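You operate a simulated robot arm through the tools that you are given. There is no shell and no other tool.

You run a simulated robot arm. Do the job below in one go: nothing can be reset, and whatever is moved stays where it is left.

Task
Flour the dough and roll it out to the ring on the board.
Fine: one scoop first; tin shut again, scoop and roller back, no spills. Set down upright: white scoop, pastry roller.

Only the result counts: the job must be done as asked and must still hold three seconds after the hand-in. Knocking over, shifting, dropping, spilling or breaking anything else fails it.

Robot
A 6-joint arm with a two-finger parallel gripper, fixed in place. Base frame: the origin is at the foot of the arm, x ahead of it, y to its left, z up. Readings come in m, rad, newtons and seconds.
With the tool pointing down near the work surface it reaches from about 0.32 to 0.7 m from the base axis. Its first joint turns from -2.897 to 2.897 rad. Payload 4.1 kg.
The tool frame sits at the grasp point between the pads (the TCP): z along the fingers, y along the line on which they close. The tips reach 0.023 m beyond it. Largest opening 0.094 m; finger width 0.038, thickness 0.01; the body of the gripper, 0.054 by 0.096 m, starts 0.039 m behind the TCP.
Orientation is that of the tool frame in the base frame, as a unit quaternion [w, x, y, z]. With the fingers straight down and closing along the base's y, the tool's x points along the base's -x, its y along +y and its z along -z.

Tools
- The arm moves only by the tool drive_tool. Its argument "steps" is a list of rows, each an object of numbers (a shift or turn left out is 0, a gripper value left out holds the last): "grip": the opening, from 0 (shut) to 1 (fully open); "dx", "dy", "dz": the shift along the tool's x, y, z in m; "ax", "ay", "az": the turn, a rotation vector about the tool's x, y, z in rad. In form: [{"grip": .., "dx": .., "dy": .., "dz": .., "ax": .., "ay": .., "az": ..}, ...]. A call has 1 to 20 rows; each row shifts and turns the commanded pose from where the row before left it, along the tool's axes as they then stand. A row lasts 0.2 s, in which the tool goes at most 0.05 m and 0.15 rad; a call with a longer step from one row to the next is refused whole, and so is a gripper value outside its range. A pose out of reach is approached as far as the arm can. The call stops where the force on the tool passes 40 N (or 10 N more than at its start, if that is more) or the arm is blocked; 0.2 s more then pass. The fingers move at their own pace (about 0.045 m/s each) and stop on an object; they squeeze with about 44 N. The grip force told is the motor's: it shows also when the fingers shut on nothing. Time passes only in rows, and 0.2 s behind the last, so rows that do not move let the fingers close. It gives the time, the measured TCP pose, the force on the tool (base axes), the opening and the grip force at its end, in the units of the frame above (readings bear some noise), with the torque about the TCP (base axes, N m) and any sound that the robot's microphone picked up, and new pictures: "views" is both (left out), scene, wrist or none.
- Cameras (640 x 400 px; columns grow to the right, rows downward): "scene" is fixed at [0.4005, -0.5001, 1.5722]; the picture's right is [1.00, 0.05, 0.00], its down [0.02, -0.45, -0.89] and it looks along [-0.04, 0.89, -0.45] (base axes); focal length 310 px, centre (320, 200). "wrist" rides on the gripper at [0.087, 0.016, -0.075] in the tool frame; the picture's right is [-0.18, 0.98, 0.00], its down [-0.58, -0.11, -0.81] and it looks along [-0.79, -0.15, 0.59] (tool axes); focal length 243 px, centre (320, 200). There is no depth. A picture from a camera that has moved, and an enlarged one, comes with that camera's place and axes in the base frame and with its lens.
- slide_trunk(by): slides the trunk up (or, below 0, down) by that many m; the arm rides with it, the base frame stays. It gives what a move gives, with no picture.
- enlarge(camera, box): a new picture of the part [left, top, right, bottom] of that camera's present view, enlarged. It takes no simulated time.
- hand_in(): hands the job in; it is judged then, once.

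Nothing tells you positions but the pictures and the camera data. Unless the task says otherwise, let go and move clear before handing in.

The tools are called after "Request:" by a JSON object that holds its "api" and its "payload". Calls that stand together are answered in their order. drive_tool: Moves the arm, as the interface text tells. Its arguments: {"type":"object","properties":{"steps":{"type":"array"},"views":{"type":"string","enum":["both","scene","wrist","none"]}},"required":["steps"]} The other tools are called the same way: slide_trunk (by) slides the trunk up or down; enlarge (camera, box) takes an enlarged picture of a part of a camera's view; hand_in () hands the job in.

At the start:

```text
time: 0.0
eef_pos: [0.045, 0.3738, 1.2898]
tcp_rot: [0.001, 0.0, 1.0, -0.001]
ft_force: [-0.4, 0.5, 0.7]
torque: [0.0, 0.03, -0.02]
grip_width: 0.0939
finger_force: 0.1
trunk travel left (down, up): [-0.525, 0.065]
```

scene: 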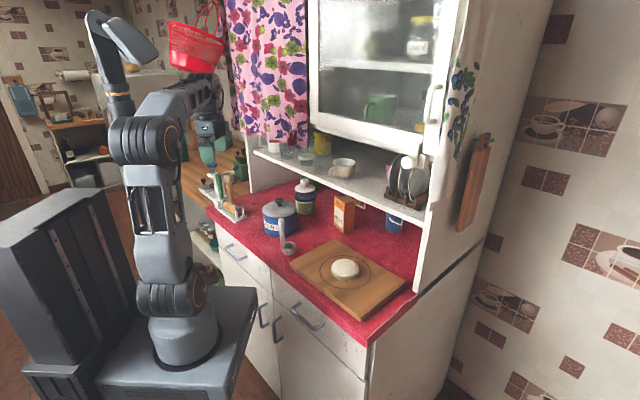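
wrist: 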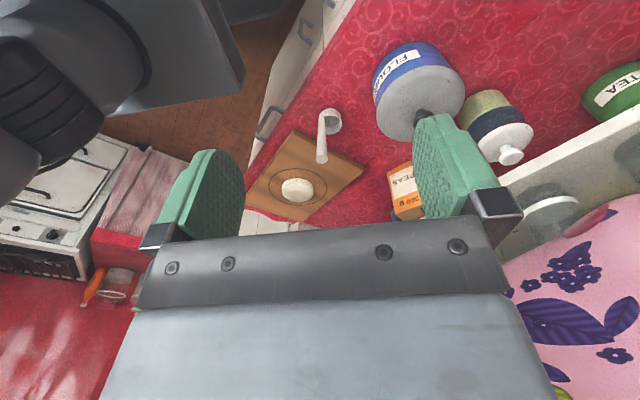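

I see a counter with a blue flour tin, a white scoop, a board with dough and a ring, and probably a roller in a holder at the left. I'll look closer before moving.

Request:
{"api": "enlarge", "payload": {"camera": "scene", "box": [200, 160, 360, 260]}}

Request:
{"api": "enlarge", "payload": {"camera": "scene", "box": [260, 220, 420, 320]}}

Request:
{"api": "enlarge", "payload": {"camera": "wrist", "box": [240, 0, 560, 200]}}

Request:
{"api": "enlarge", "payload": {"camera": "scene", "box": [190, 150, 270, 230]}}

```text
4.00 times, centred on (280, 210) of scene
camera zoom: at [0.4005, -0.5001, 1.5722], right [1.0, 0.05, 0.0], down [0.02, -0.45, -0.89], along [-0.04, 0.89, -0.45], focal length 1242 px, centre (480, 160)
```

zoom: 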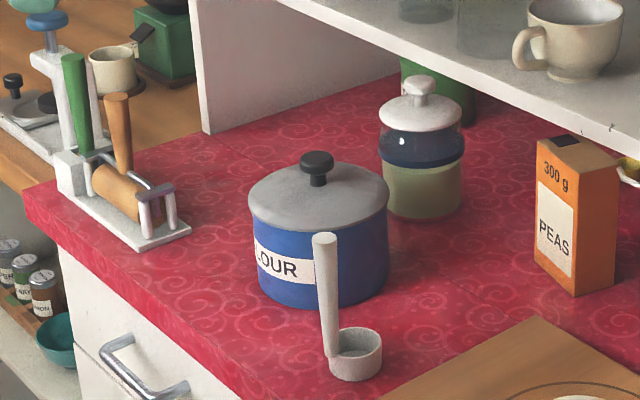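

```text
4.00 times, centred on (340, 270) of scene
camera zoom: at [0.4005, -0.5001, 1.5722], right [1.0, 0.05, 0.0], down [0.02, -0.45, -0.89], along [-0.04, 0.89, -0.45], focal length 1242 px, centre (240, -80)
```

zoom: 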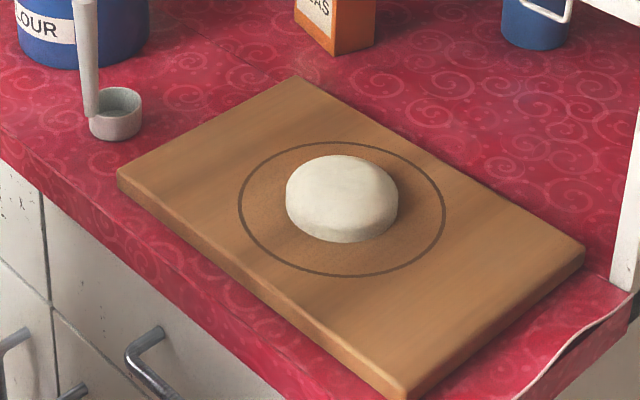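

```text
2.00 times, centred on (400, 100) of wrist
camera zoom: at [-0.0418, 0.389, 1.3647], right [0.18, 0.98, 0.0], down [0.58, -0.11, 0.81], along [0.79, -0.15, -0.59], focal length 485 px, centre (160, 400)
```

zoom: 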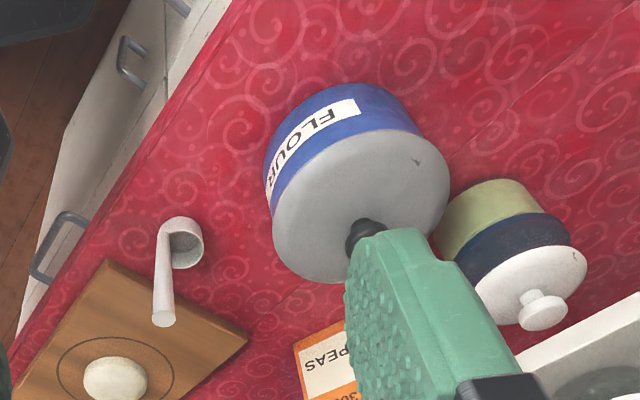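

```text
5.00 times, centred on (230, 190) of scene
camera zoom: at [0.4005, -0.5001, 1.5722], right [1.0, 0.05, 0.0], down [0.02, -0.45, -0.89], along [-0.04, 0.89, -0.45], focal length 1552 px, centre (770, 250)
```

zoom: 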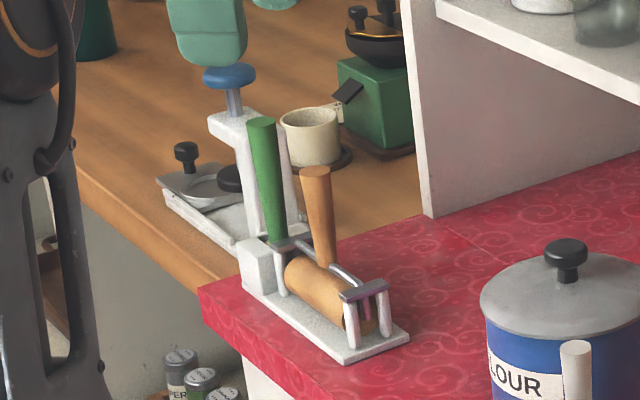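

The flour tin is near (0.20, 0.50), the scoop and board are to its right, and the roller rack is at the far left of the counter. The counter runs at about 45° to the base axes. I'll turn the tool so the wrist camera faces the counter.

Request:
{"api": "drive_tool", "payload": {"steps": [{"az": -0.13}, {"az": -0.13}, {"az": -0.13}, {"az": -0.13}, {"az": -0.13}, {"az": -0.125}, {}]}}

```text
time: 1.6
eef_pos: [0.045, 0.3722, 1.2903]
tcp_rot: [0.0, -0.379, 0.925, 0.0]
ft_force: [0.6, 0.0, 0.7]
torque: [-0.03, 0.02, 0.0]
grip_width: 0.0942
finger_force: 0.1
trunk travel left (down, up): [-0.525, 0.065]
camera wrist: at [-0.0278, 0.324, 1.3651], right [-0.56, 0.83, 0.0], down [0.49, 0.33, 0.81], along [0.67, 0.45, -0.59], focal length 243 px, centre (320, 200)
```

scene: 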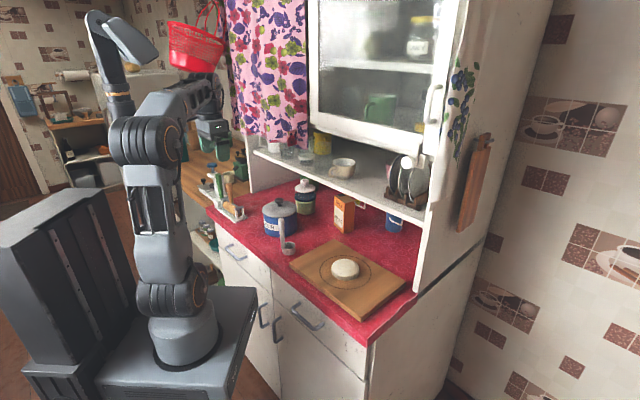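
wrist: 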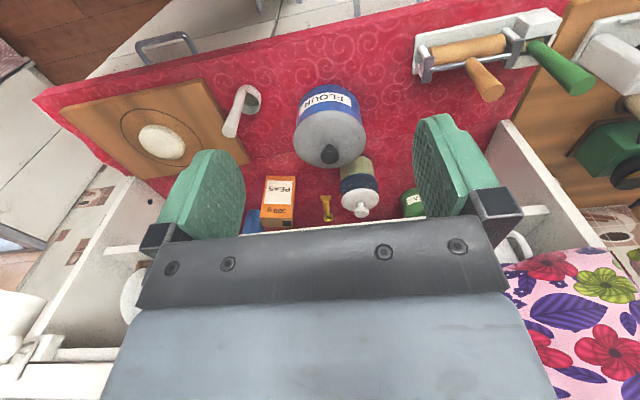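

The wrist view now shows the whole counter upside down. I'll enlarge the roller rack, the scoop and tin, and the board.

Request:
{"api": "enlarge", "payload": {"camera": "wrist", "box": [400, 0, 620, 138]}}

Request:
{"api": "enlarge", "payload": {"camera": "wrist", "box": [200, 60, 420, 230]}}

Request:
{"api": "enlarge", "payload": {"camera": "wrist", "box": [40, 60, 280, 210]}}

Request:
{"api": "enlarge", "payload": {"camera": "scene", "box": [205, 165, 255, 225]}}

```text
2.90 times, centred on (510, 69) of wrist
camera zoom: at [-0.0278, 0.324, 1.3651], right [-0.56, 0.83, 0.0], down [0.49, 0.33, 0.81], along [0.67, 0.45, -0.59], focal length 703 px, centre (-231, 580)
```

zoom: 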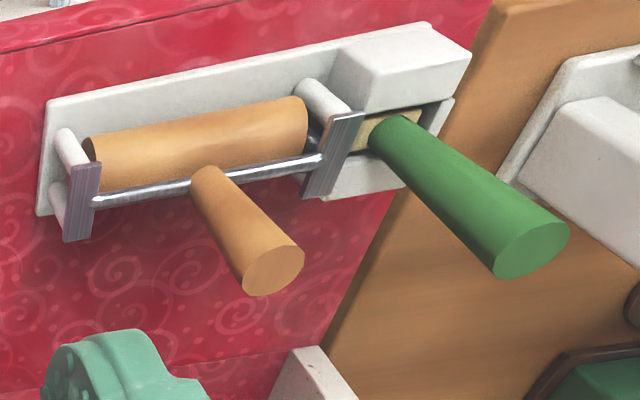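

```text
2.35 times, centred on (310, 145) of wrist
camera zoom: at [-0.0278, 0.324, 1.3651], right [-0.56, 0.83, 0.0], down [0.49, 0.33, 0.81], along [0.67, 0.45, -0.59], focal length 571 px, centre (344, 329)
```

zoom: 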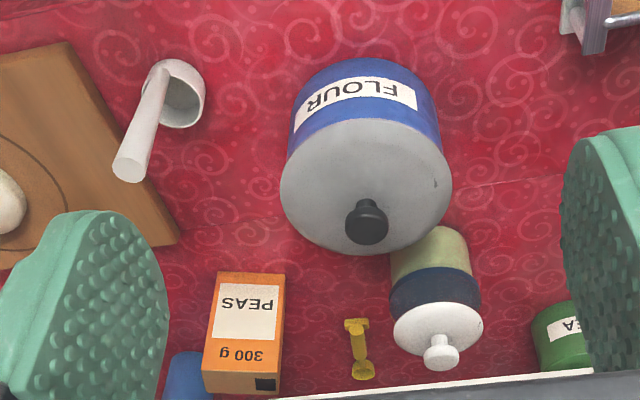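

```text
2.67 times, centred on (160, 135) of wrist
camera zoom: at [-0.0278, 0.324, 1.3651], right [-0.56, 0.83, 0.0], down [0.49, 0.33, 0.81], along [0.67, 0.45, -0.59], focal length 647 px, centre (747, 373)
```

zoom: 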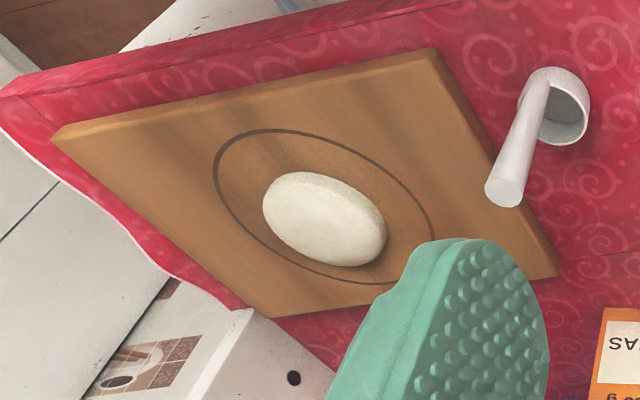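

```text
6.67 times, centred on (230, 195) of scene
camera zoom: at [0.4005, -0.5001, 1.5722], right [1.0, 0.05, 0.0], down [0.02, -0.45, -0.89], along [-0.04, 0.89, -0.45], focal length 2069 px, centre (920, 233)
```

zoom: 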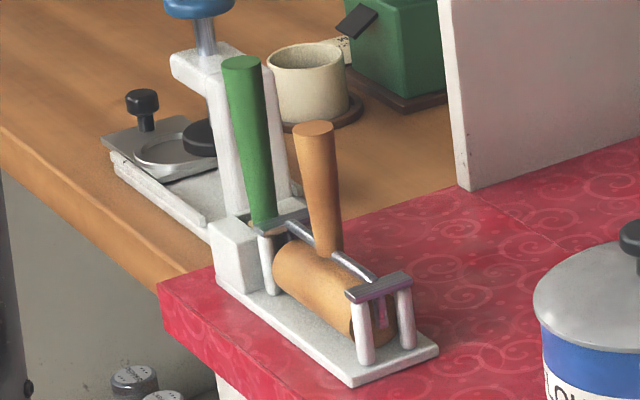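

From both views, the tin knob top is near (0.205, 0.498, 1.065) and the scoop handle top near (0.237, 0.341, 1.074). The roller handle top is near (-0.011, 0.602, 1.074) and the dough is around (0.437, 0.245). I'll move above the tin knob for a close look.

Request:
{"api": "drive_tool", "payload": {"steps": [{"dx": -0.0337, "dy": -0.0037, "dz": 0.0233}, {"dx": -0.0337, "dy": -0.0037, "dz": 0.0233}, {"dx": -0.0337, "dy": -0.0037, "dz": 0.0233}, {"dx": -0.0337, "dy": -0.0037, "dz": 0.0233}, {"dx": -0.0337, "dy": -0.0037, "dz": 0.0233}, {"dx": -0.0337, "dy": -0.0037, "dz": 0.0233}, {}]}}

```text
time: 3.2
eef_pos: [0.2021, 0.5, 1.1492]
tcp_rot: [0.0, -0.377, 0.926, 0.0]
ft_force: [0.0, 0.1, 0.2]
torque: [0.01, 0.0, 0.02]
grip_width: 0.094
finger_force: 0.3
trunk travel left (down, up): [-0.525, 0.065]
camera wrist: at [0.1286, 0.4503, 1.2247], right [-0.56, 0.83, 0.0], down [0.49, 0.33, 0.81], along [0.67, 0.45, -0.59], focal length 243 px, centre (320, 200)
```

scene: 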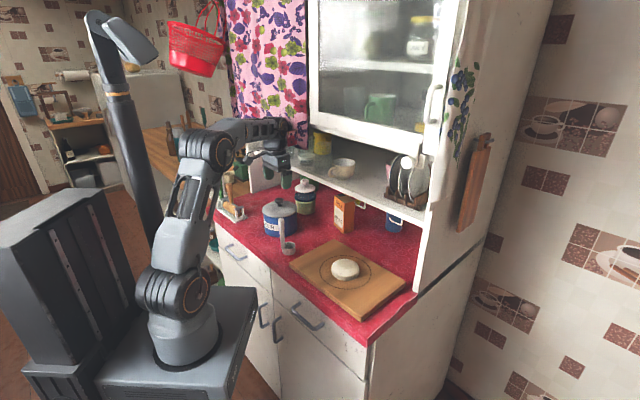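
wrist: 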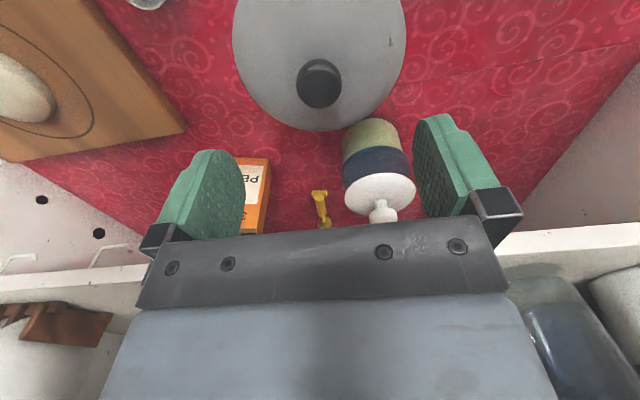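

The knob sits almost straight below the TCP. I'll go down partway and check the finger height against the lid.

Request:
{"api": "drive_tool", "payload": {"steps": [{"dx": 0.001, "dz": 0.03}, {"dx": 0.001, "dz": 0.03}, {"grip": 0.6, "dz": 0.01}, {}]}}

Request:
{"api": "enlarge", "payload": {"camera": "scene", "box": [230, 140, 350, 260]}}

Request:
{"api": "enlarge", "payload": {"camera": "wrist", "box": [200, 0, 440, 150]}}

```text
time: 4.2
eef_pos: [0.2024, 0.4957, 1.0813]
tcp_rot: [0.0, -0.378, 0.926, 0.0]
ft_force: [-0.1, 0.5, 0.6]
torque: [0.0, -0.03, 0.03]
grip_width: 0.0561
finger_force: 0.0
trunk travel left (down, up): [-0.525, 0.065]
camera wrist: at [0.1292, 0.4474, 1.1555], right [-0.56, 0.83, 0.0], down [0.49, 0.33, 0.81], along [0.67, 0.45, -0.59], focal length 243 px, centre (320, 200)
```

scene: 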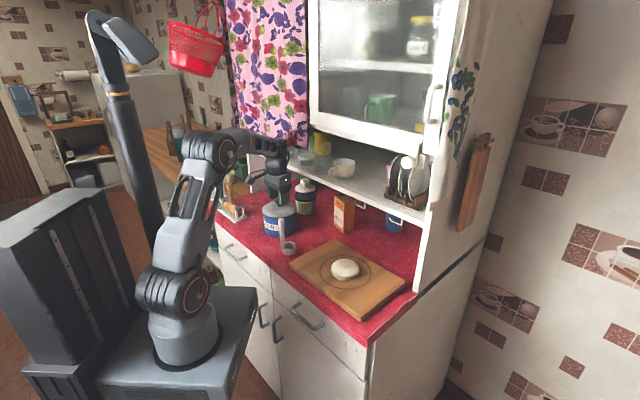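
wrist: 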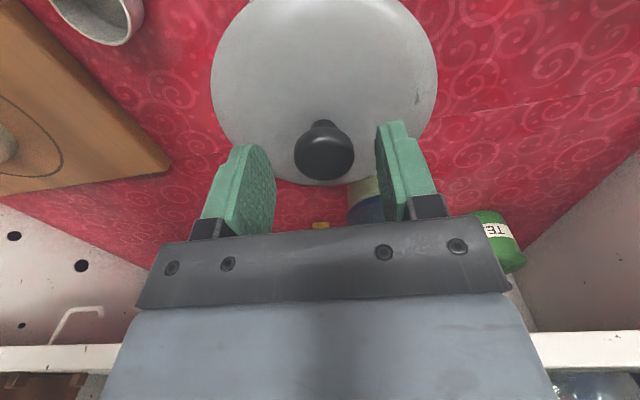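

```text
3.33 times, centred on (290, 200) of scene
camera zoom: at [0.4005, -0.5001, 1.5722], right [1.0, 0.05, 0.0], down [0.02, -0.45, -0.89], along [-0.04, 0.89, -0.45], focal length 1035 px, centre (420, 200)
```

zoom: 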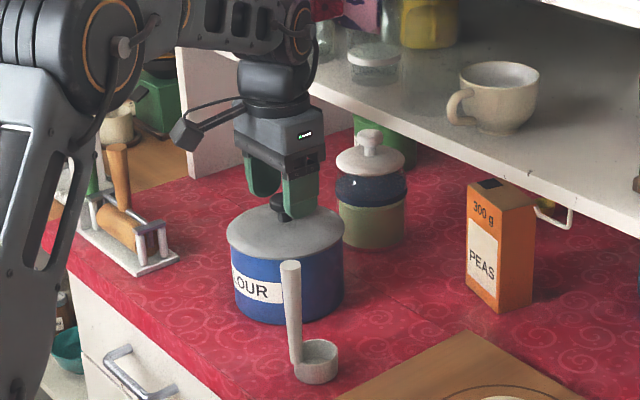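

```text
2.67 times, centred on (320, 75) of wrist
camera zoom: at [0.1292, 0.4474, 1.1555], right [-0.56, 0.83, 0.0], down [0.49, 0.33, 0.81], along [0.67, 0.45, -0.59], focal length 647 px, centre (320, 533)
```

zoom: 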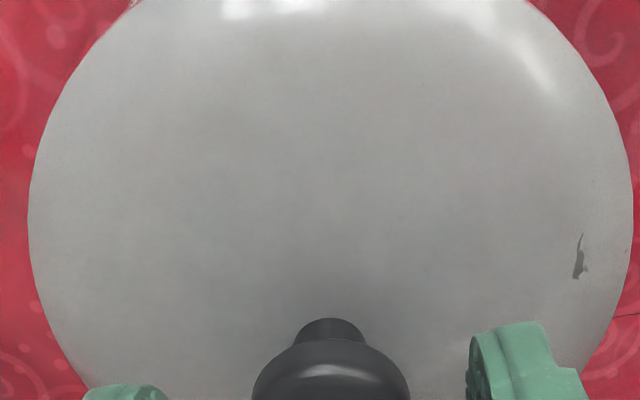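

The fingers straddle the knob, with the lid surface near z 1.04 and the knob top near 1.065. I'll lower a little more and close on the knob.

Request:
{"api": "drive_tool", "payload": {"steps": [{"dy": 0.001, "dz": 0.007}, {"dy": 0.001, "dz": 0.006}, {}], "views": "wrist"}}

Request:
{"api": "enlarge", "payload": {"camera": "scene", "box": [260, 170, 320, 210]}}

```text
time: 5.0
eef_pos: [0.2011, 0.4983, 1.0682]
tcp_rot: [0.0, -0.378, 0.926, 0.0]
ft_force: [-0.5, 0.0, 0.4]
torque: [0.03, -0.01, -0.02]
grip_width: 0.0563
finger_force: 0.1
trunk travel left (down, up): [-0.525, 0.065]
camera wrist: at [0.1282, 0.4492, 1.1424], right [-0.56, 0.83, 0.0], down [0.49, 0.33, 0.81], along [0.67, 0.45, -0.59], focal length 243 px, centre (320, 200)
```

wrist: 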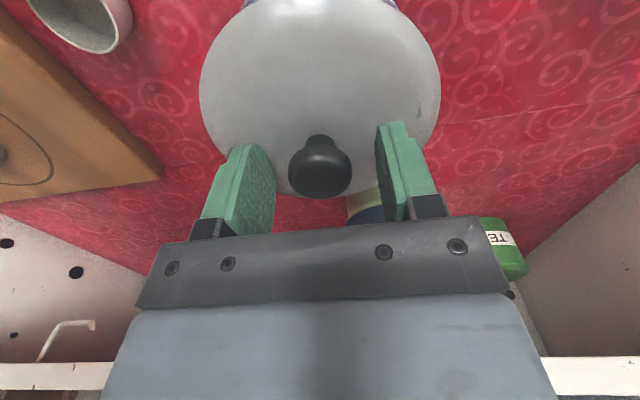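

```text
10.00 times, centred on (290, 190) of scene
camera zoom: at [0.4005, -0.5001, 1.5722], right [1.0, 0.05, 0.0], down [0.02, -0.45, -0.89], along [-0.04, 0.89, -0.45], focal length 3104 px, centre (620, 300)
```

zoom: 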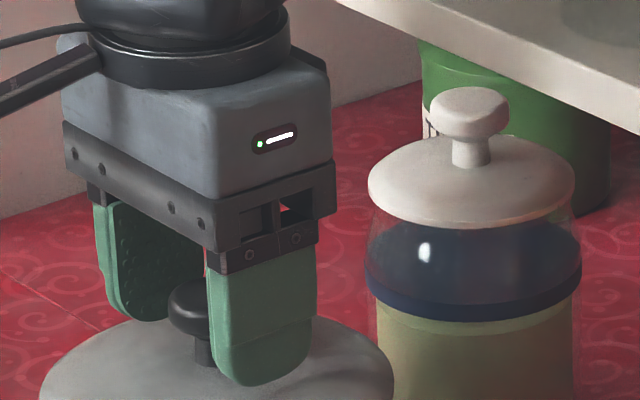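

The knob head is fully between the pads, so I'll close.

Request:
{"api": "drive_tool", "payload": {"steps": [{"grip": 0.0}, {}, {}, {}], "views": "wrist"}}

```text
time: 6.0
eef_pos: [0.2019, 0.4984, 1.0665]
tcp_rot: [-0.001, -0.378, 0.926, 0.0]
ft_force: [0.7, 0.3, -0.3]
torque: [0.01, 0.03, 0.02]
grip_width: 0.03
finger_force: 44.5
trunk travel left (down, up): [-0.525, 0.065]
camera wrist: at [0.1283, 0.4493, 1.1424], right [-0.56, 0.83, 0.0], down [0.49, 0.33, 0.81], along [0.67, 0.45, -0.59], focal length 243 px, centre (320, 200)
```

wrist: 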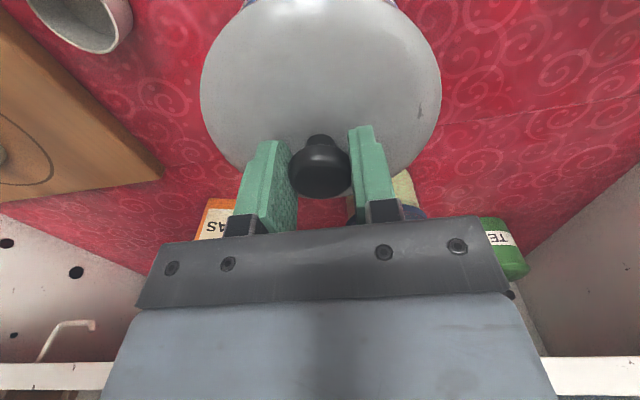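

The knob is gripped at 30 mm. I'll lift slowly and check whether the lid comes away freely.

Request:
{"api": "drive_tool", "payload": {"steps": [{"dz": -0.01}, {"dz": -0.015}, {"dz": -0.02}, {"dz": -0.02}, {"dz": -0.02}, {}]}}

Request:
{"api": "enlarge", "payload": {"camera": "scene", "box": [230, 150, 350, 250]}}

```text
time: 7.4
eef_pos: [0.202, 0.4995, 1.1522]
tcp_rot: [0.0, -0.378, 0.926, 0.0]
ft_force: [-0.4, 0.1, -0.5]
torque: [-0.02, -0.03, -0.01]
grip_width: 0.0302
finger_force: 44.0
trunk travel left (down, up): [-0.525, 0.065]
camera wrist: at [0.1292, 0.4503, 1.2265], right [-0.56, 0.83, 0.0], down [0.49, 0.33, 0.81], along [0.67, 0.45, -0.59], focal length 243 px, centre (320, 200)
```

scene: 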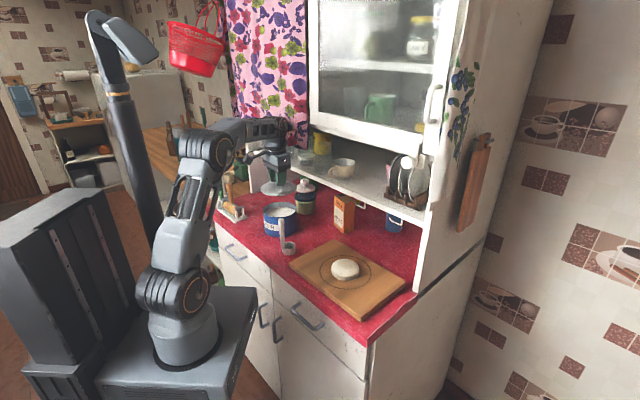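
wrist: 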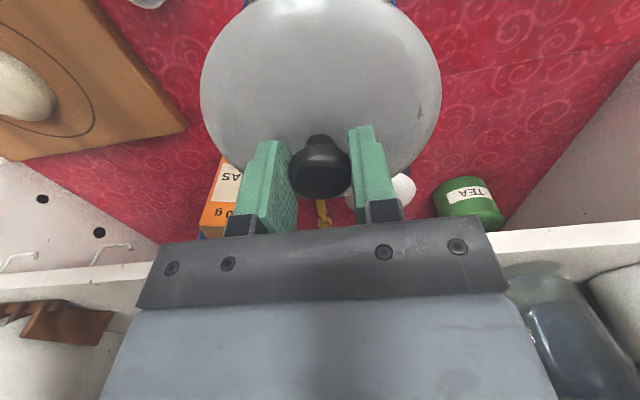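

```text
4.00 times, centred on (290, 200) of scene
camera zoom: at [0.4005, -0.5001, 1.5722], right [1.0, 0.05, 0.0], down [0.02, -0.45, -0.89], along [-0.04, 0.89, -0.45], focal length 1242 px, centre (440, 200)
```

zoom: 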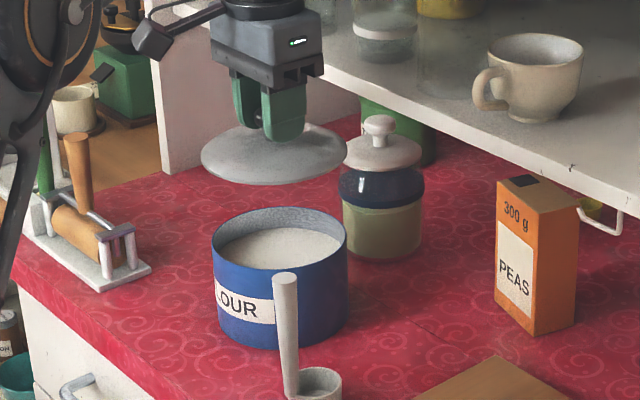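

The lid is off and the tin is about half full, with the flour level near z 1.0. I'll carry the lid left, to the free spot between the rack and the tin.

Request:
{"api": "drive_tool", "payload": {"steps": [{"dx": -0.00865, "dy": 0.034}, {"dx": -0.00865, "dy": 0.034}, {"dx": -0.00865, "dy": 0.034}, {"dx": -0.00865, "dy": 0.034}, {}, {"dz": 0.03}, {"dz": 0.03}, {"dz": 0.03}, {}]}}

Request:
{"api": "enlarge", "payload": {"camera": "scene", "box": [200, 150, 320, 250]}}

```text
time: 8.0
eef_pos: [0.1828, 0.5216, 1.1544]
tcp_rot: [-0.004, -0.372, 0.928, -0.004]
ft_force: [0.5, 0.7, -5.4]
torque: [-0.19, 0.04, -0.01]
grip_width: 0.0302
finger_force: 43.8
trunk travel left (down, up): [-0.525, 0.065]
stopped in row 2: the force on the tool passed its limit at 60 N (the readings are from after the stop); the commanded pose is now the measured one
camera wrist: at [0.1092, 0.475, 1.2287], right [-0.55, 0.84, -0.01], down [0.5, 0.33, 0.8], along [0.67, 0.44, -0.6], focal length 243 px, centre (320, 200)
```

scene: 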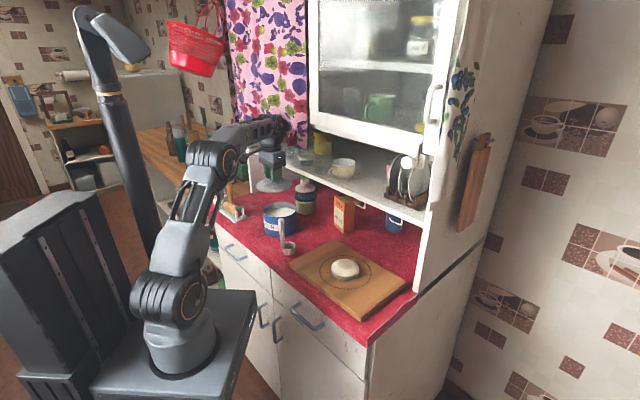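
wrist: 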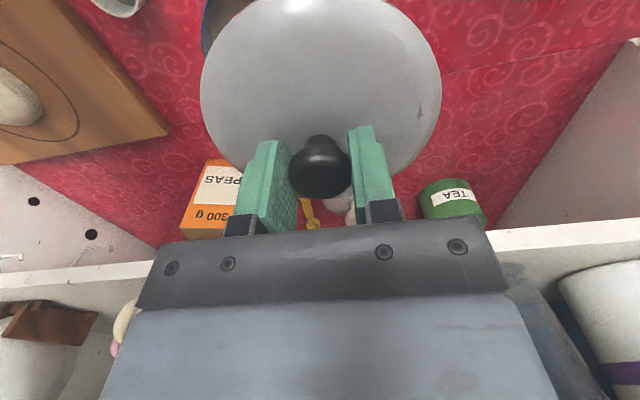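

```text
4.00 times, centred on (260, 200) of scene
camera zoom: at [0.4005, -0.5001, 1.5722], right [1.0, 0.05, 0.0], down [0.02, -0.45, -0.89], along [-0.04, 0.89, -0.45], focal length 1242 px, centre (560, 200)
```

zoom: 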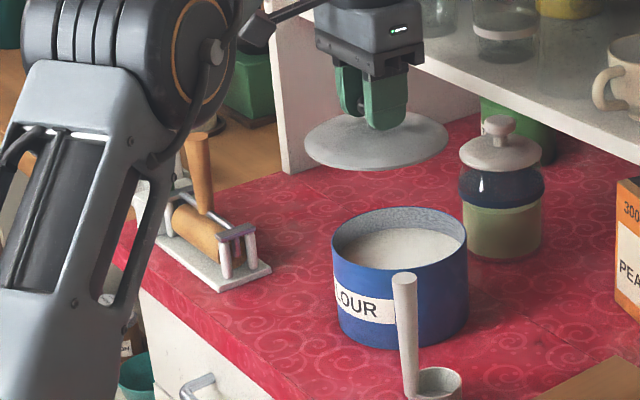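

The move stopped on contact near (0.18, 0.52). I'll look at what the gripper or wrist touched before moving again.

Request:
{"api": "enlarge", "payload": {"camera": "scene", "box": [220, 90, 340, 210]}}

Request:
{"api": "enlarge", "payload": {"camera": "wrist", "box": [420, 200, 640, 400]}}

Request:
{"api": "enlarge", "payload": {"camera": "scene", "box": [140, 90, 280, 230]}}

```text
3.33 times, centred on (280, 150) of scene
camera zoom: at [0.4005, -0.5001, 1.5722], right [1.0, 0.05, 0.0], down [0.02, -0.45, -0.89], along [-0.04, 0.89, -0.45], focal length 1035 px, centre (453, 367)
```

zoom: 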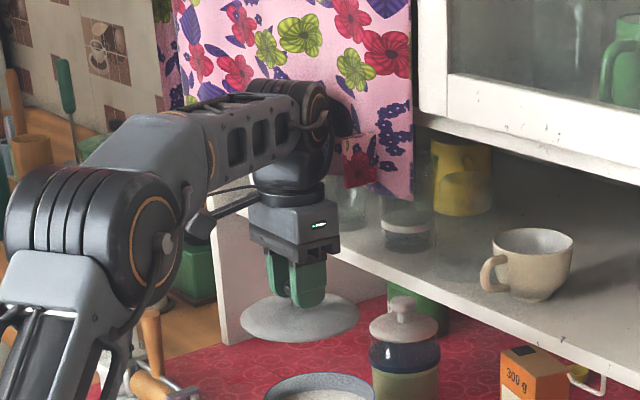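

```text
2.00 times, centred on (530, 300) of wrist
camera zoom: at [0.1092, 0.475, 1.2287], right [-0.55, 0.84, -0.01], down [0.5, 0.33, 0.8], along [0.67, 0.44, -0.6], focal length 485 px, centre (-100, 0)
```

zoom: 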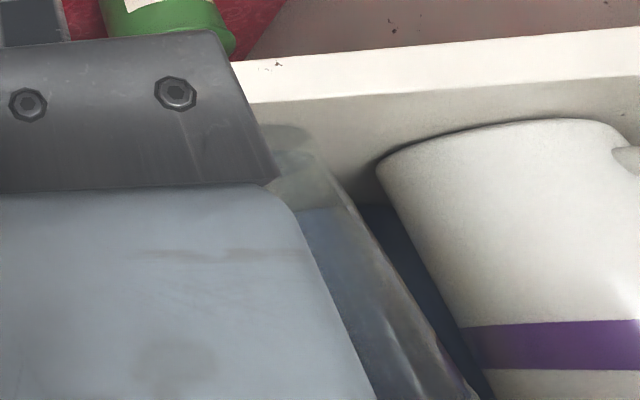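

```text
2.86 times, centred on (210, 160) of scene
camera zoom: at [0.4005, -0.5001, 1.5722], right [1.0, 0.05, 0.0], down [0.02, -0.45, -0.89], along [-0.04, 0.89, -0.45], focal length 887 px, centre (634, 314)
```

zoom: 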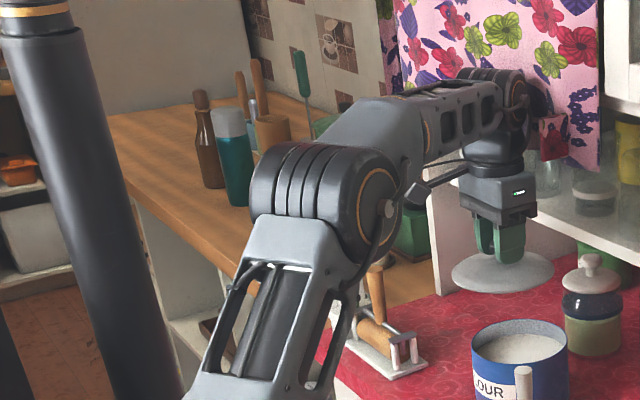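

The bulky wrist joint above the gripper seems to have reached the hanging curtain as it moved left. I'll back away toward the robot and check that the force clears.

Request:
{"api": "drive_tool", "payload": {"steps": [{"dx": 0.01, "dy": -0.015}, {"dx": 0.015, "dy": -0.005}, {}]}}

Request:
{"api": "enlarge", "payload": {"camera": "scene", "box": [220, 90, 340, 210]}}

```text
time: 8.8
eef_pos: [0.1766, 0.5083, 1.1443]
tcp_rot: [-0.006, -0.374, 0.927, -0.01]
ft_force: [1.3, -0.3, -0.7]
torque: [0.07, -0.01, 0.0]
grip_width: 0.03
finger_force: 43.8
trunk travel left (down, up): [-0.525, 0.065]
camera wrist: at [0.1028, 0.4613, 1.221], right [-0.55, 0.84, -0.02], down [0.5, 0.34, 0.8], along [0.67, 0.43, -0.6], focal length 243 px, centre (320, 200)
```

scene: 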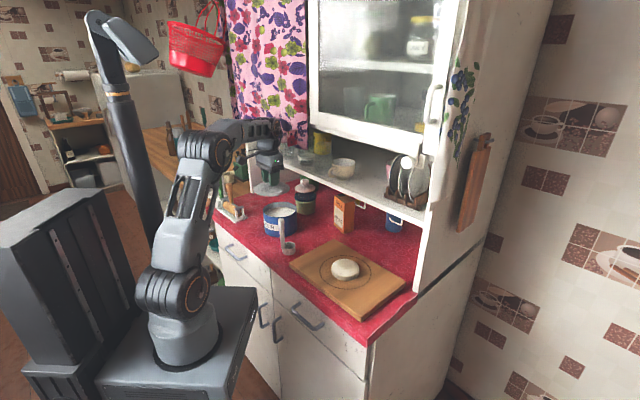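
wrist: 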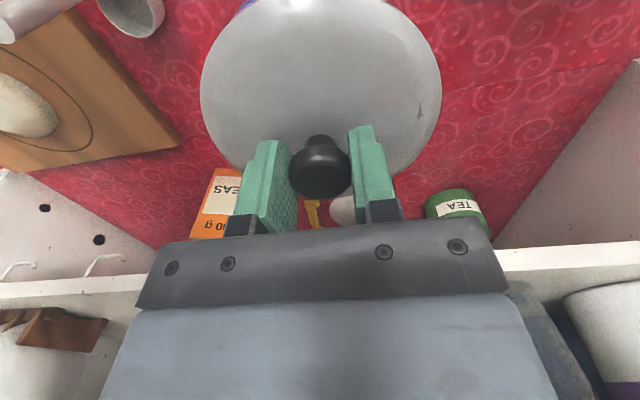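

```text
3.33 times, centred on (280, 150) of scene
camera zoom: at [0.4005, -0.5001, 1.5722], right [1.0, 0.05, 0.0], down [0.02, -0.45, -0.89], along [-0.04, 0.89, -0.45], focal length 1035 px, centre (453, 367)
```

zoom: 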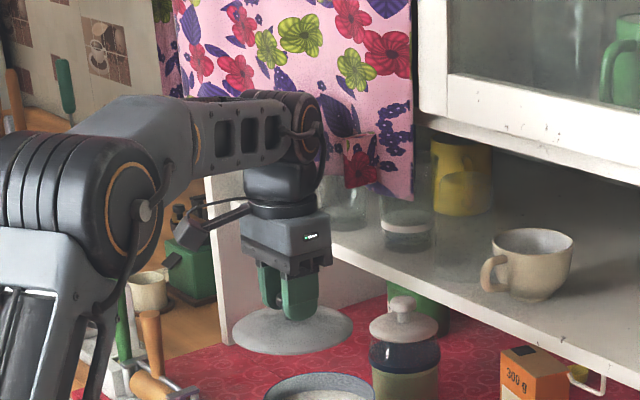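

The force has cleared, but the pose still differs slightly from what I commanded. I'll wait a moment and read it again.

Request:
{"api": "drive_tool", "payload": {"steps": [{}, {}, {}], "views": "scene"}}

Request:
{"api": "enlarge", "payload": {"camera": "scene", "box": [120, 90, 320, 390]}}

```text
time: 9.6
eef_pos: [0.1767, 0.5087, 1.1452]
tcp_rot: [-0.006, -0.374, 0.927, -0.01]
ft_force: [-0.2, -0.3, -0.8]
torque: [0.02, 0.02, 0.03]
grip_width: 0.0301
finger_force: 43.9
trunk travel left (down, up): [-0.525, 0.065]
```

scene: 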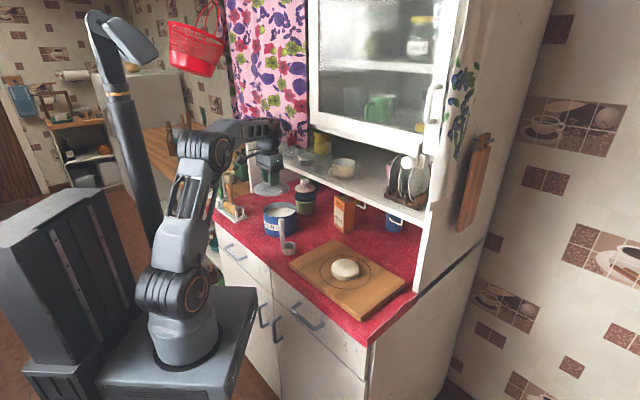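

```text
1.33 times, centred on (220, 240) of scene
camera zoom: at [0.4005, -0.5001, 1.5722], right [1.0, 0.05, 0.0], down [0.02, -0.45, -0.89], along [-0.04, 0.89, -0.45], focal length 414 px, centre (453, 147)
```

zoom: 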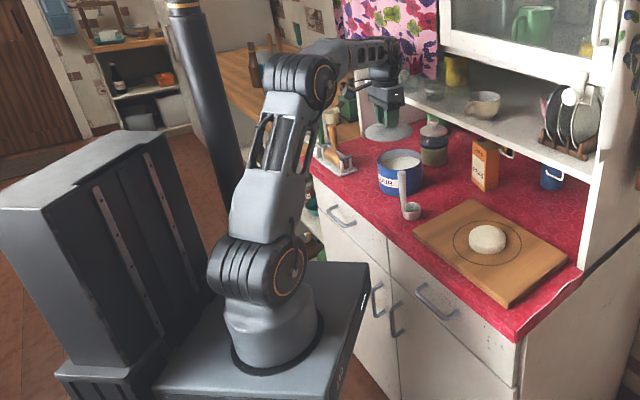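

The reading is stable with a slight tilt, so the arm is clear. The left spot brings the wrist into the curtain, so I'll level the lid and park it on the right end of the board, clear of the dough and away from the curtain.

Request:
{"api": "drive_tool", "payload": {"steps": [{"ax": -0.014, "ay": -0.0186, "dz": -0.01}, {"dz": -0.015}, {}], "views": "none"}}

```text
time: 10.3
eef_pos: [0.1787, 0.5091, 1.1695]
tcp_rot: [-0.001, -0.374, 0.927, -0.001]
ft_force: [0.1, 0.1, -1.2]
torque: [-0.02, 0.03, 0.02]
grip_width: 0.0303
finger_force: 44.3
trunk travel left (down, up): [-0.525, 0.065]
```

The lid is level again. I'll move it right along the counter at a safe height, in two stages.

Request:
{"api": "drive_tool", "payload": {"steps": [{"dx": 0.003, "dy": -0.03}, {"dx": 0.003, "dy": -0.04}, {"dy": -0.04}, {"dy": -0.04}, {"dy": -0.04}, {"dy": -0.03}, {}]}}

```text
time: 11.9
eef_pos: [0.3242, 0.3446, 1.1705]
tcp_rot: [0.001, -0.374, 0.927, 0.0]
ft_force: [0.7, -1.2, -0.4]
torque: [0.0, 0.0, -0.01]
grip_width: 0.0301
finger_force: 44.2
trunk travel left (down, up): [-0.525, 0.065]
camera wrist: at [0.2496, 0.2959, 1.2444], right [-0.55, 0.84, 0.0], down [0.49, 0.32, 0.81], along [0.67, 0.44, -0.59], focal length 243 px, centre (320, 200)
```

scene: 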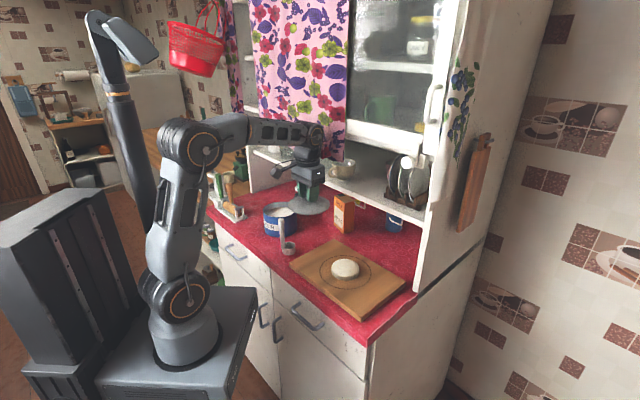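
wrist: 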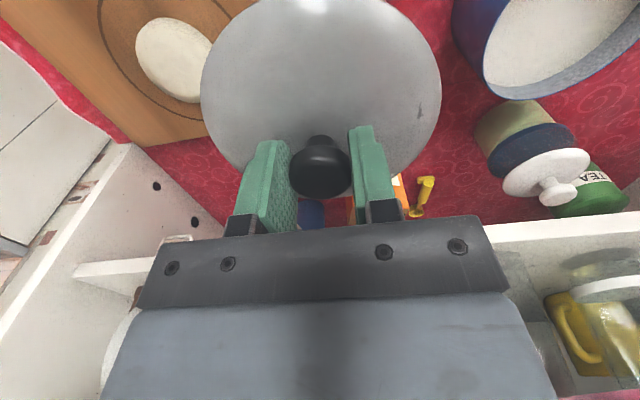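

The curtain has slid right, so the wrist has been dragging it. I'll look closely before moving any further.

Request:
{"api": "enlarge", "payload": {"camera": "scene", "box": [200, 0, 380, 200]}}

Request:
{"api": "enlarge", "payload": {"camera": "scene", "box": [280, 100, 380, 180]}}

```text
2.00 times, centred on (290, 100) of scene
camera zoom: at [0.4005, -0.5001, 1.5722], right [1.0, 0.05, 0.0], down [0.02, -0.45, -0.89], along [-0.04, 0.89, -0.45], focal length 621 px, centre (380, 400)
```

zoom: 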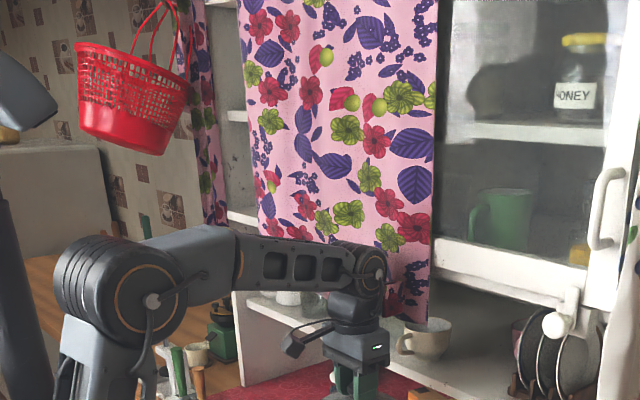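

```text
5.00 times, centred on (330, 140) of scene
camera zoom: at [0.4005, -0.5001, 1.5722], right [1.0, 0.05, 0.0], down [0.02, -0.45, -0.89], along [-0.04, 0.89, -0.45], focal length 1552 px, centre (270, 500)
```

zoom: 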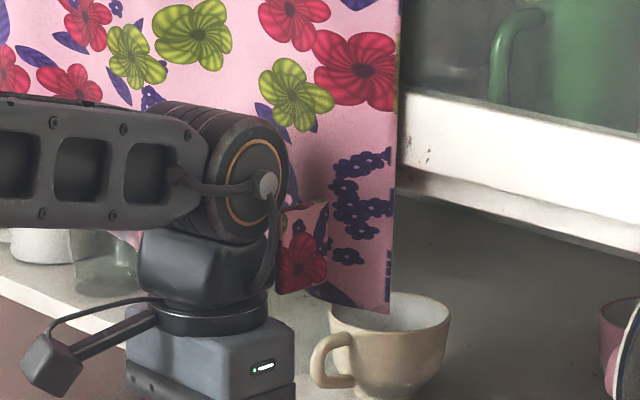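

The curtain panel was pulled along its rail by the wrist housing. I'll draw straight back toward the robot to free it, then see how it sits.

Request:
{"api": "drive_tool", "payload": {"steps": [{"dx": 0.02}, {"dx": 0.03}, {"dx": 0.03}, {}, {}], "views": "scene"}}

Request:
{"api": "enlarge", "payload": {"camera": "scene", "box": [200, 0, 380, 200]}}

```text
time: 13.2
eef_pos: [0.2705, 0.2869, 1.1709]
tcp_rot: [0.001, -0.375, 0.927, 0.0]
ft_force: [0.1, -0.8, -0.6]
torque: [-0.01, 0.01, 0.0]
grip_width: 0.0302
finger_force: 43.9
trunk travel left (down, up): [-0.525, 0.065]
```

scene: 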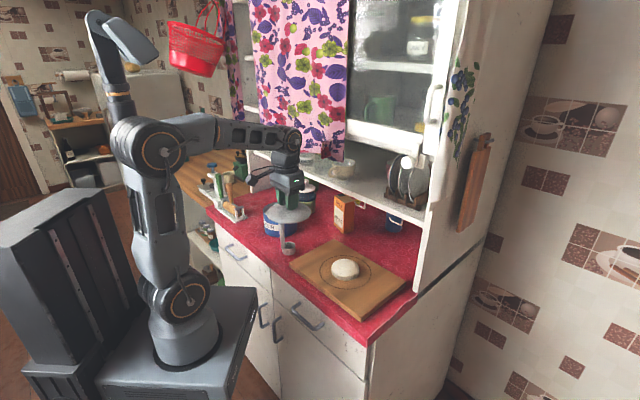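

```text
2.00 times, centred on (290, 100) of scene
camera zoom: at [0.4005, -0.5001, 1.5722], right [1.0, 0.05, 0.0], down [0.02, -0.45, -0.89], along [-0.04, 0.89, -0.45], focal length 621 px, centre (380, 400)
```

zoom: 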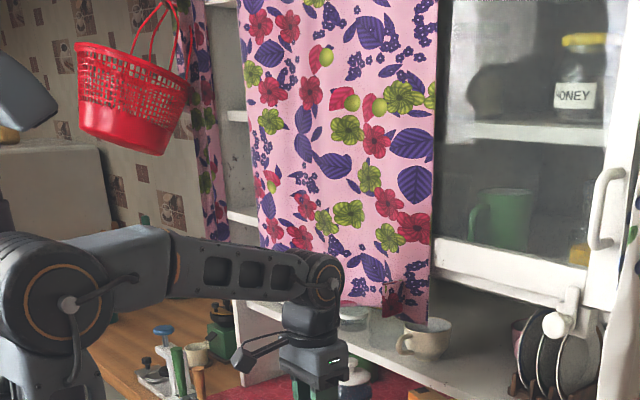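

The curtain carries a pull tab at its lower right. The tab moved from about e = −0.21 to −0.04 along the counter, so I'll push it back once my hand is free. For now I'll carry the lid on, well clear, to the right end of the board.

Request:
{"api": "drive_tool", "payload": {"steps": [{"dy": -0.038}, {"dy": -0.038}, {"dy": -0.038}, {"dy": -0.038}, {"dy": -0.038}, {"dy": -0.038}, {"dy": -0.038}, {}, {"dx": -0.03}, {"dx": -0.04}, {}]}}

```text
time: 15.6
eef_pos: [0.5059, 0.1495, 1.1714]
tcp_rot: [0.001, -0.375, 0.927, 0.0]
ft_force: [0.2, 0.2, -0.5]
torque: [0.01, -0.03, 0.02]
grip_width: 0.0303
finger_force: 43.9
trunk travel left (down, up): [-0.525, 0.065]
camera wrist: at [0.4315, 0.1007, 1.2447], right [-0.55, 0.84, 0.0], down [0.49, 0.32, 0.81], along [0.67, 0.44, -0.59], focal length 243 px, centre (320, 200)
```

scene: 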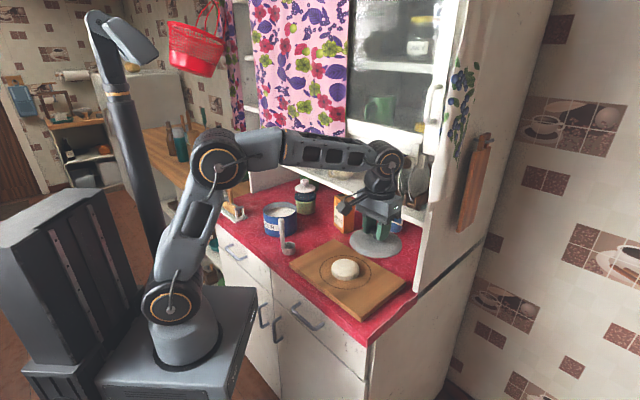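
wrist: 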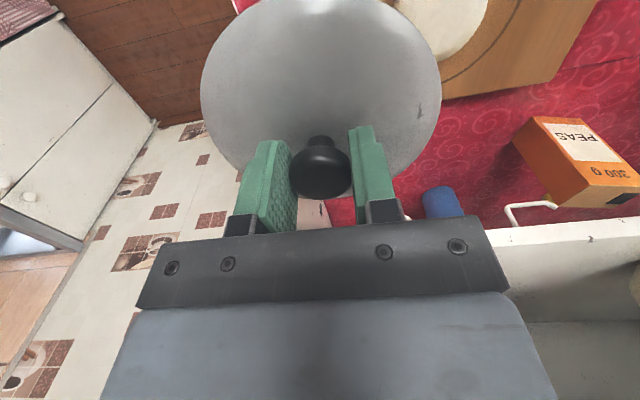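

The lid is over the board's right end. I'll lower it in stages and watch for the dough and for contact.

Request:
{"api": "drive_tool", "payload": {"steps": [{"dz": 0.03}, {"dz": 0.03}, {"dz": 0.03}, {"dz": 0.03}, {"dz": 0.02}, {}]}}

Request:
{"api": "enlarge", "payload": {"camera": "scene", "box": [300, 190, 440, 320]}}

```text
time: 16.9
eef_pos: [0.5043, 0.148, 1.0304]
tcp_rot: [-0.001, -0.375, 0.927, 0.0]
ft_force: [0.0, 0.2, -1.4]
torque: [0.03, -0.01, 0.02]
grip_width: 0.0302
finger_force: 44.1
trunk travel left (down, up): [-0.525, 0.065]
camera wrist: at [0.43, 0.0979, 1.1045], right [-0.55, 0.84, 0.0], down [0.49, 0.32, 0.81], along [0.67, 0.44, -0.59], focal length 243 px, centre (320, 200)
```

scene: 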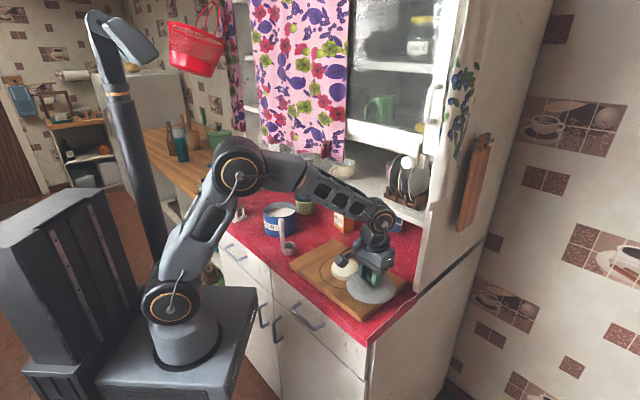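
wrist: 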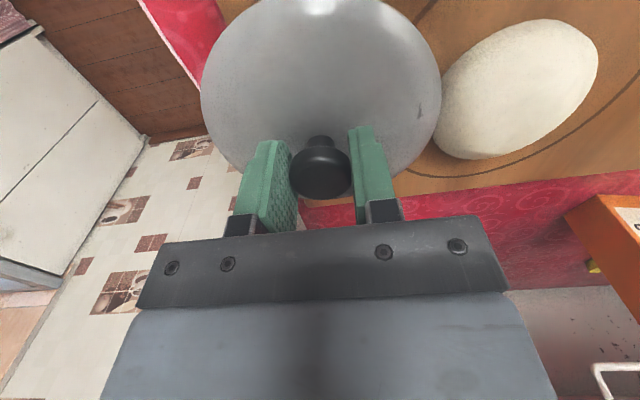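

```text
3.08 times, centred on (370, 255) of scene
camera zoom: at [0.4005, -0.5001, 1.5722], right [1.0, 0.05, 0.0], down [0.02, -0.45, -0.89], along [-0.04, 0.89, -0.45], focal length 955 px, centre (166, 31)
```

zoom: 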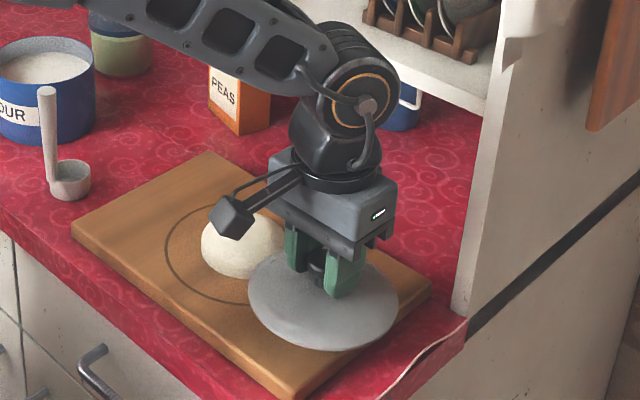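

There is about 12 mm between lid and dough, and I'll shift slightly right for more room. Then I'll lower gently to contact.

Request:
{"api": "drive_tool", "payload": {"steps": [{"dy": -0.006}, {"dz": 0.01}, {"dz": 0.008}, {"dz": 0.006}, {}], "views": "none"}}

```text
time: 18.1
eef_pos: [0.5086, 0.141, 1.0091]
tcp_rot: [0.003, -0.375, 0.927, 0.0]
ft_force: [-0.2, 1.4, 20.8]
torque: [-0.45, 0.68, -0.02]
grip_width: 0.0301
finger_force: 43.7
trunk travel left (down, up): [-0.525, 0.065]
```

The lid touches down at TCP z 1.009. I'll ease the pressure, open, and back up.

Request:
{"api": "drive_tool", "payload": {"steps": [{"dz": -0.002}, {"grip": 0.5}, {}, {}, {}]}}

Request:
{"api": "enlarge", "payload": {"camera": "scene", "box": [300, 190, 440, 320]}}

```text
time: 19.4
eef_pos: [0.5096, 0.1427, 1.008]
tcp_rot: [0.001, -0.375, 0.927, -0.001]
ft_force: [-0.2, 0.3, 0.2]
torque: [-0.01, -0.01, -0.03]
grip_width: 0.047
finger_force: 0.0
trunk travel left (down, up): [-0.525, 0.065]
camera wrist: at [0.4341, 0.0933, 1.0829], right [-0.55, 0.84, 0.0], down [0.49, 0.32, 0.81], along [0.67, 0.44, -0.59], focal length 243 px, centre (320, 200)
```

scene: 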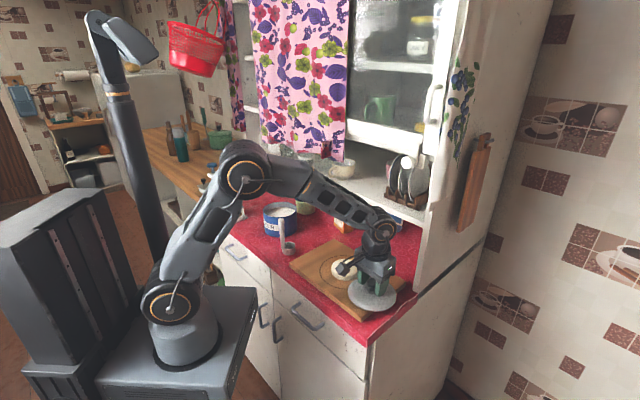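
wrist: 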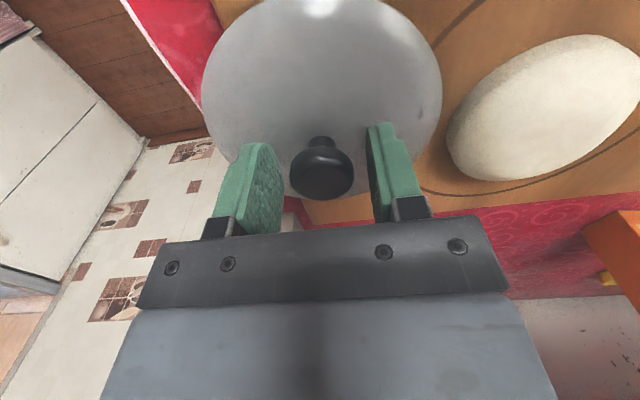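

```text
3.08 times, centred on (370, 255) of scene
camera zoom: at [0.4005, -0.5001, 1.5722], right [1.0, 0.05, 0.0], down [0.02, -0.45, -0.89], along [-0.04, 0.89, -0.45], focal length 955 px, centre (166, 31)
```

zoom: 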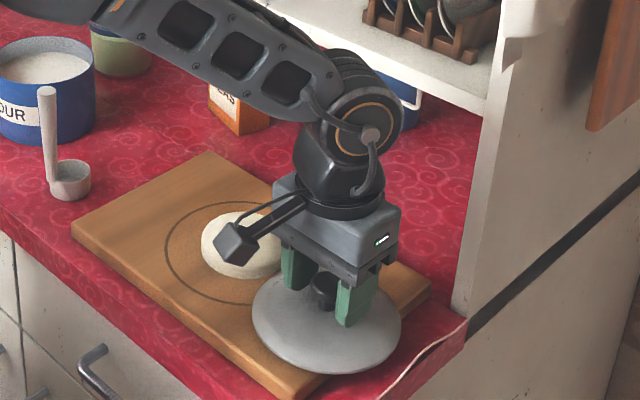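

The lid is resting on the board's end, clear of the dough. I'll rise straight up and check that it stays level.

Request:
{"api": "drive_tool", "payload": {"steps": [{"dz": -0.03}, {"dz": -0.04}, {"dz": -0.04}, {"dz": -0.04}, {}]}}

Request:
{"api": "enlarge", "payload": {"camera": "scene", "box": [300, 190, 440, 320]}}

Request:
{"api": "enlarge", "payload": {"camera": "scene", "box": [220, 90, 340, 210]}}

```text
time: 20.6
eef_pos: [0.5068, 0.1416, 1.1629]
tcp_rot: [0.0, -0.373, 0.928, 0.0]
ft_force: [0.6, 0.7, 0.2]
torque: [-0.01, 0.01, -0.03]
grip_width: 0.0471
finger_force: 0.1
trunk travel left (down, up): [-0.525, 0.065]
camera wrist: at [0.4324, 0.0934, 1.2367], right [-0.55, 0.84, 0.0], down [0.49, 0.32, 0.81], along [0.67, 0.44, -0.59], focal length 243 px, centre (320, 200)
```

scene: 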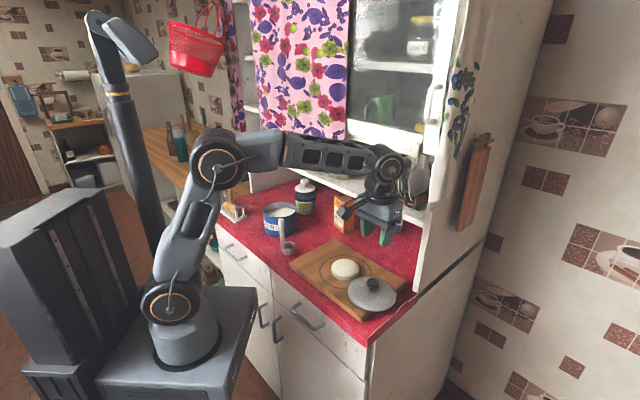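
wrist: 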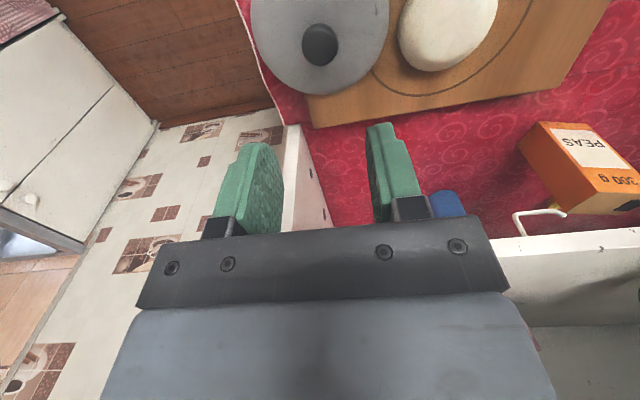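

```text
3.08 times, centred on (370, 255) of scene
camera zoom: at [0.4005, -0.5001, 1.5722], right [1.0, 0.05, 0.0], down [0.02, -0.45, -0.89], along [-0.04, 0.89, -0.45], focal length 955 px, centre (166, 31)
```

zoom: 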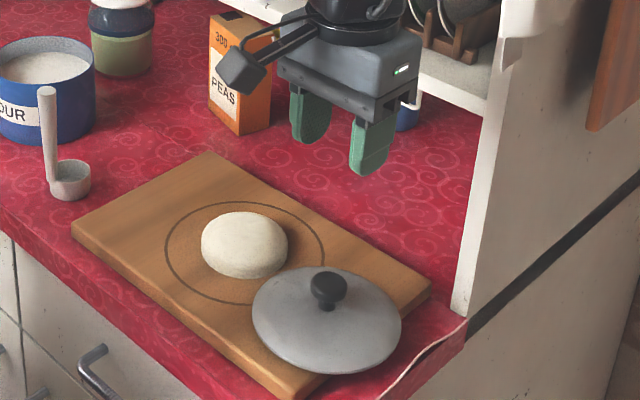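

```text
3.33 times, centred on (280, 150) of scene
camera zoom: at [0.4005, -0.5001, 1.5722], right [1.0, 0.05, 0.0], down [0.02, -0.45, -0.89], along [-0.04, 0.89, -0.45], focal length 1035 px, centre (453, 367)
```

zoom: 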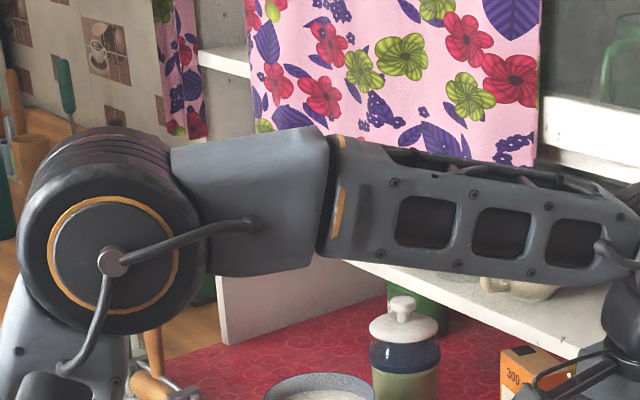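

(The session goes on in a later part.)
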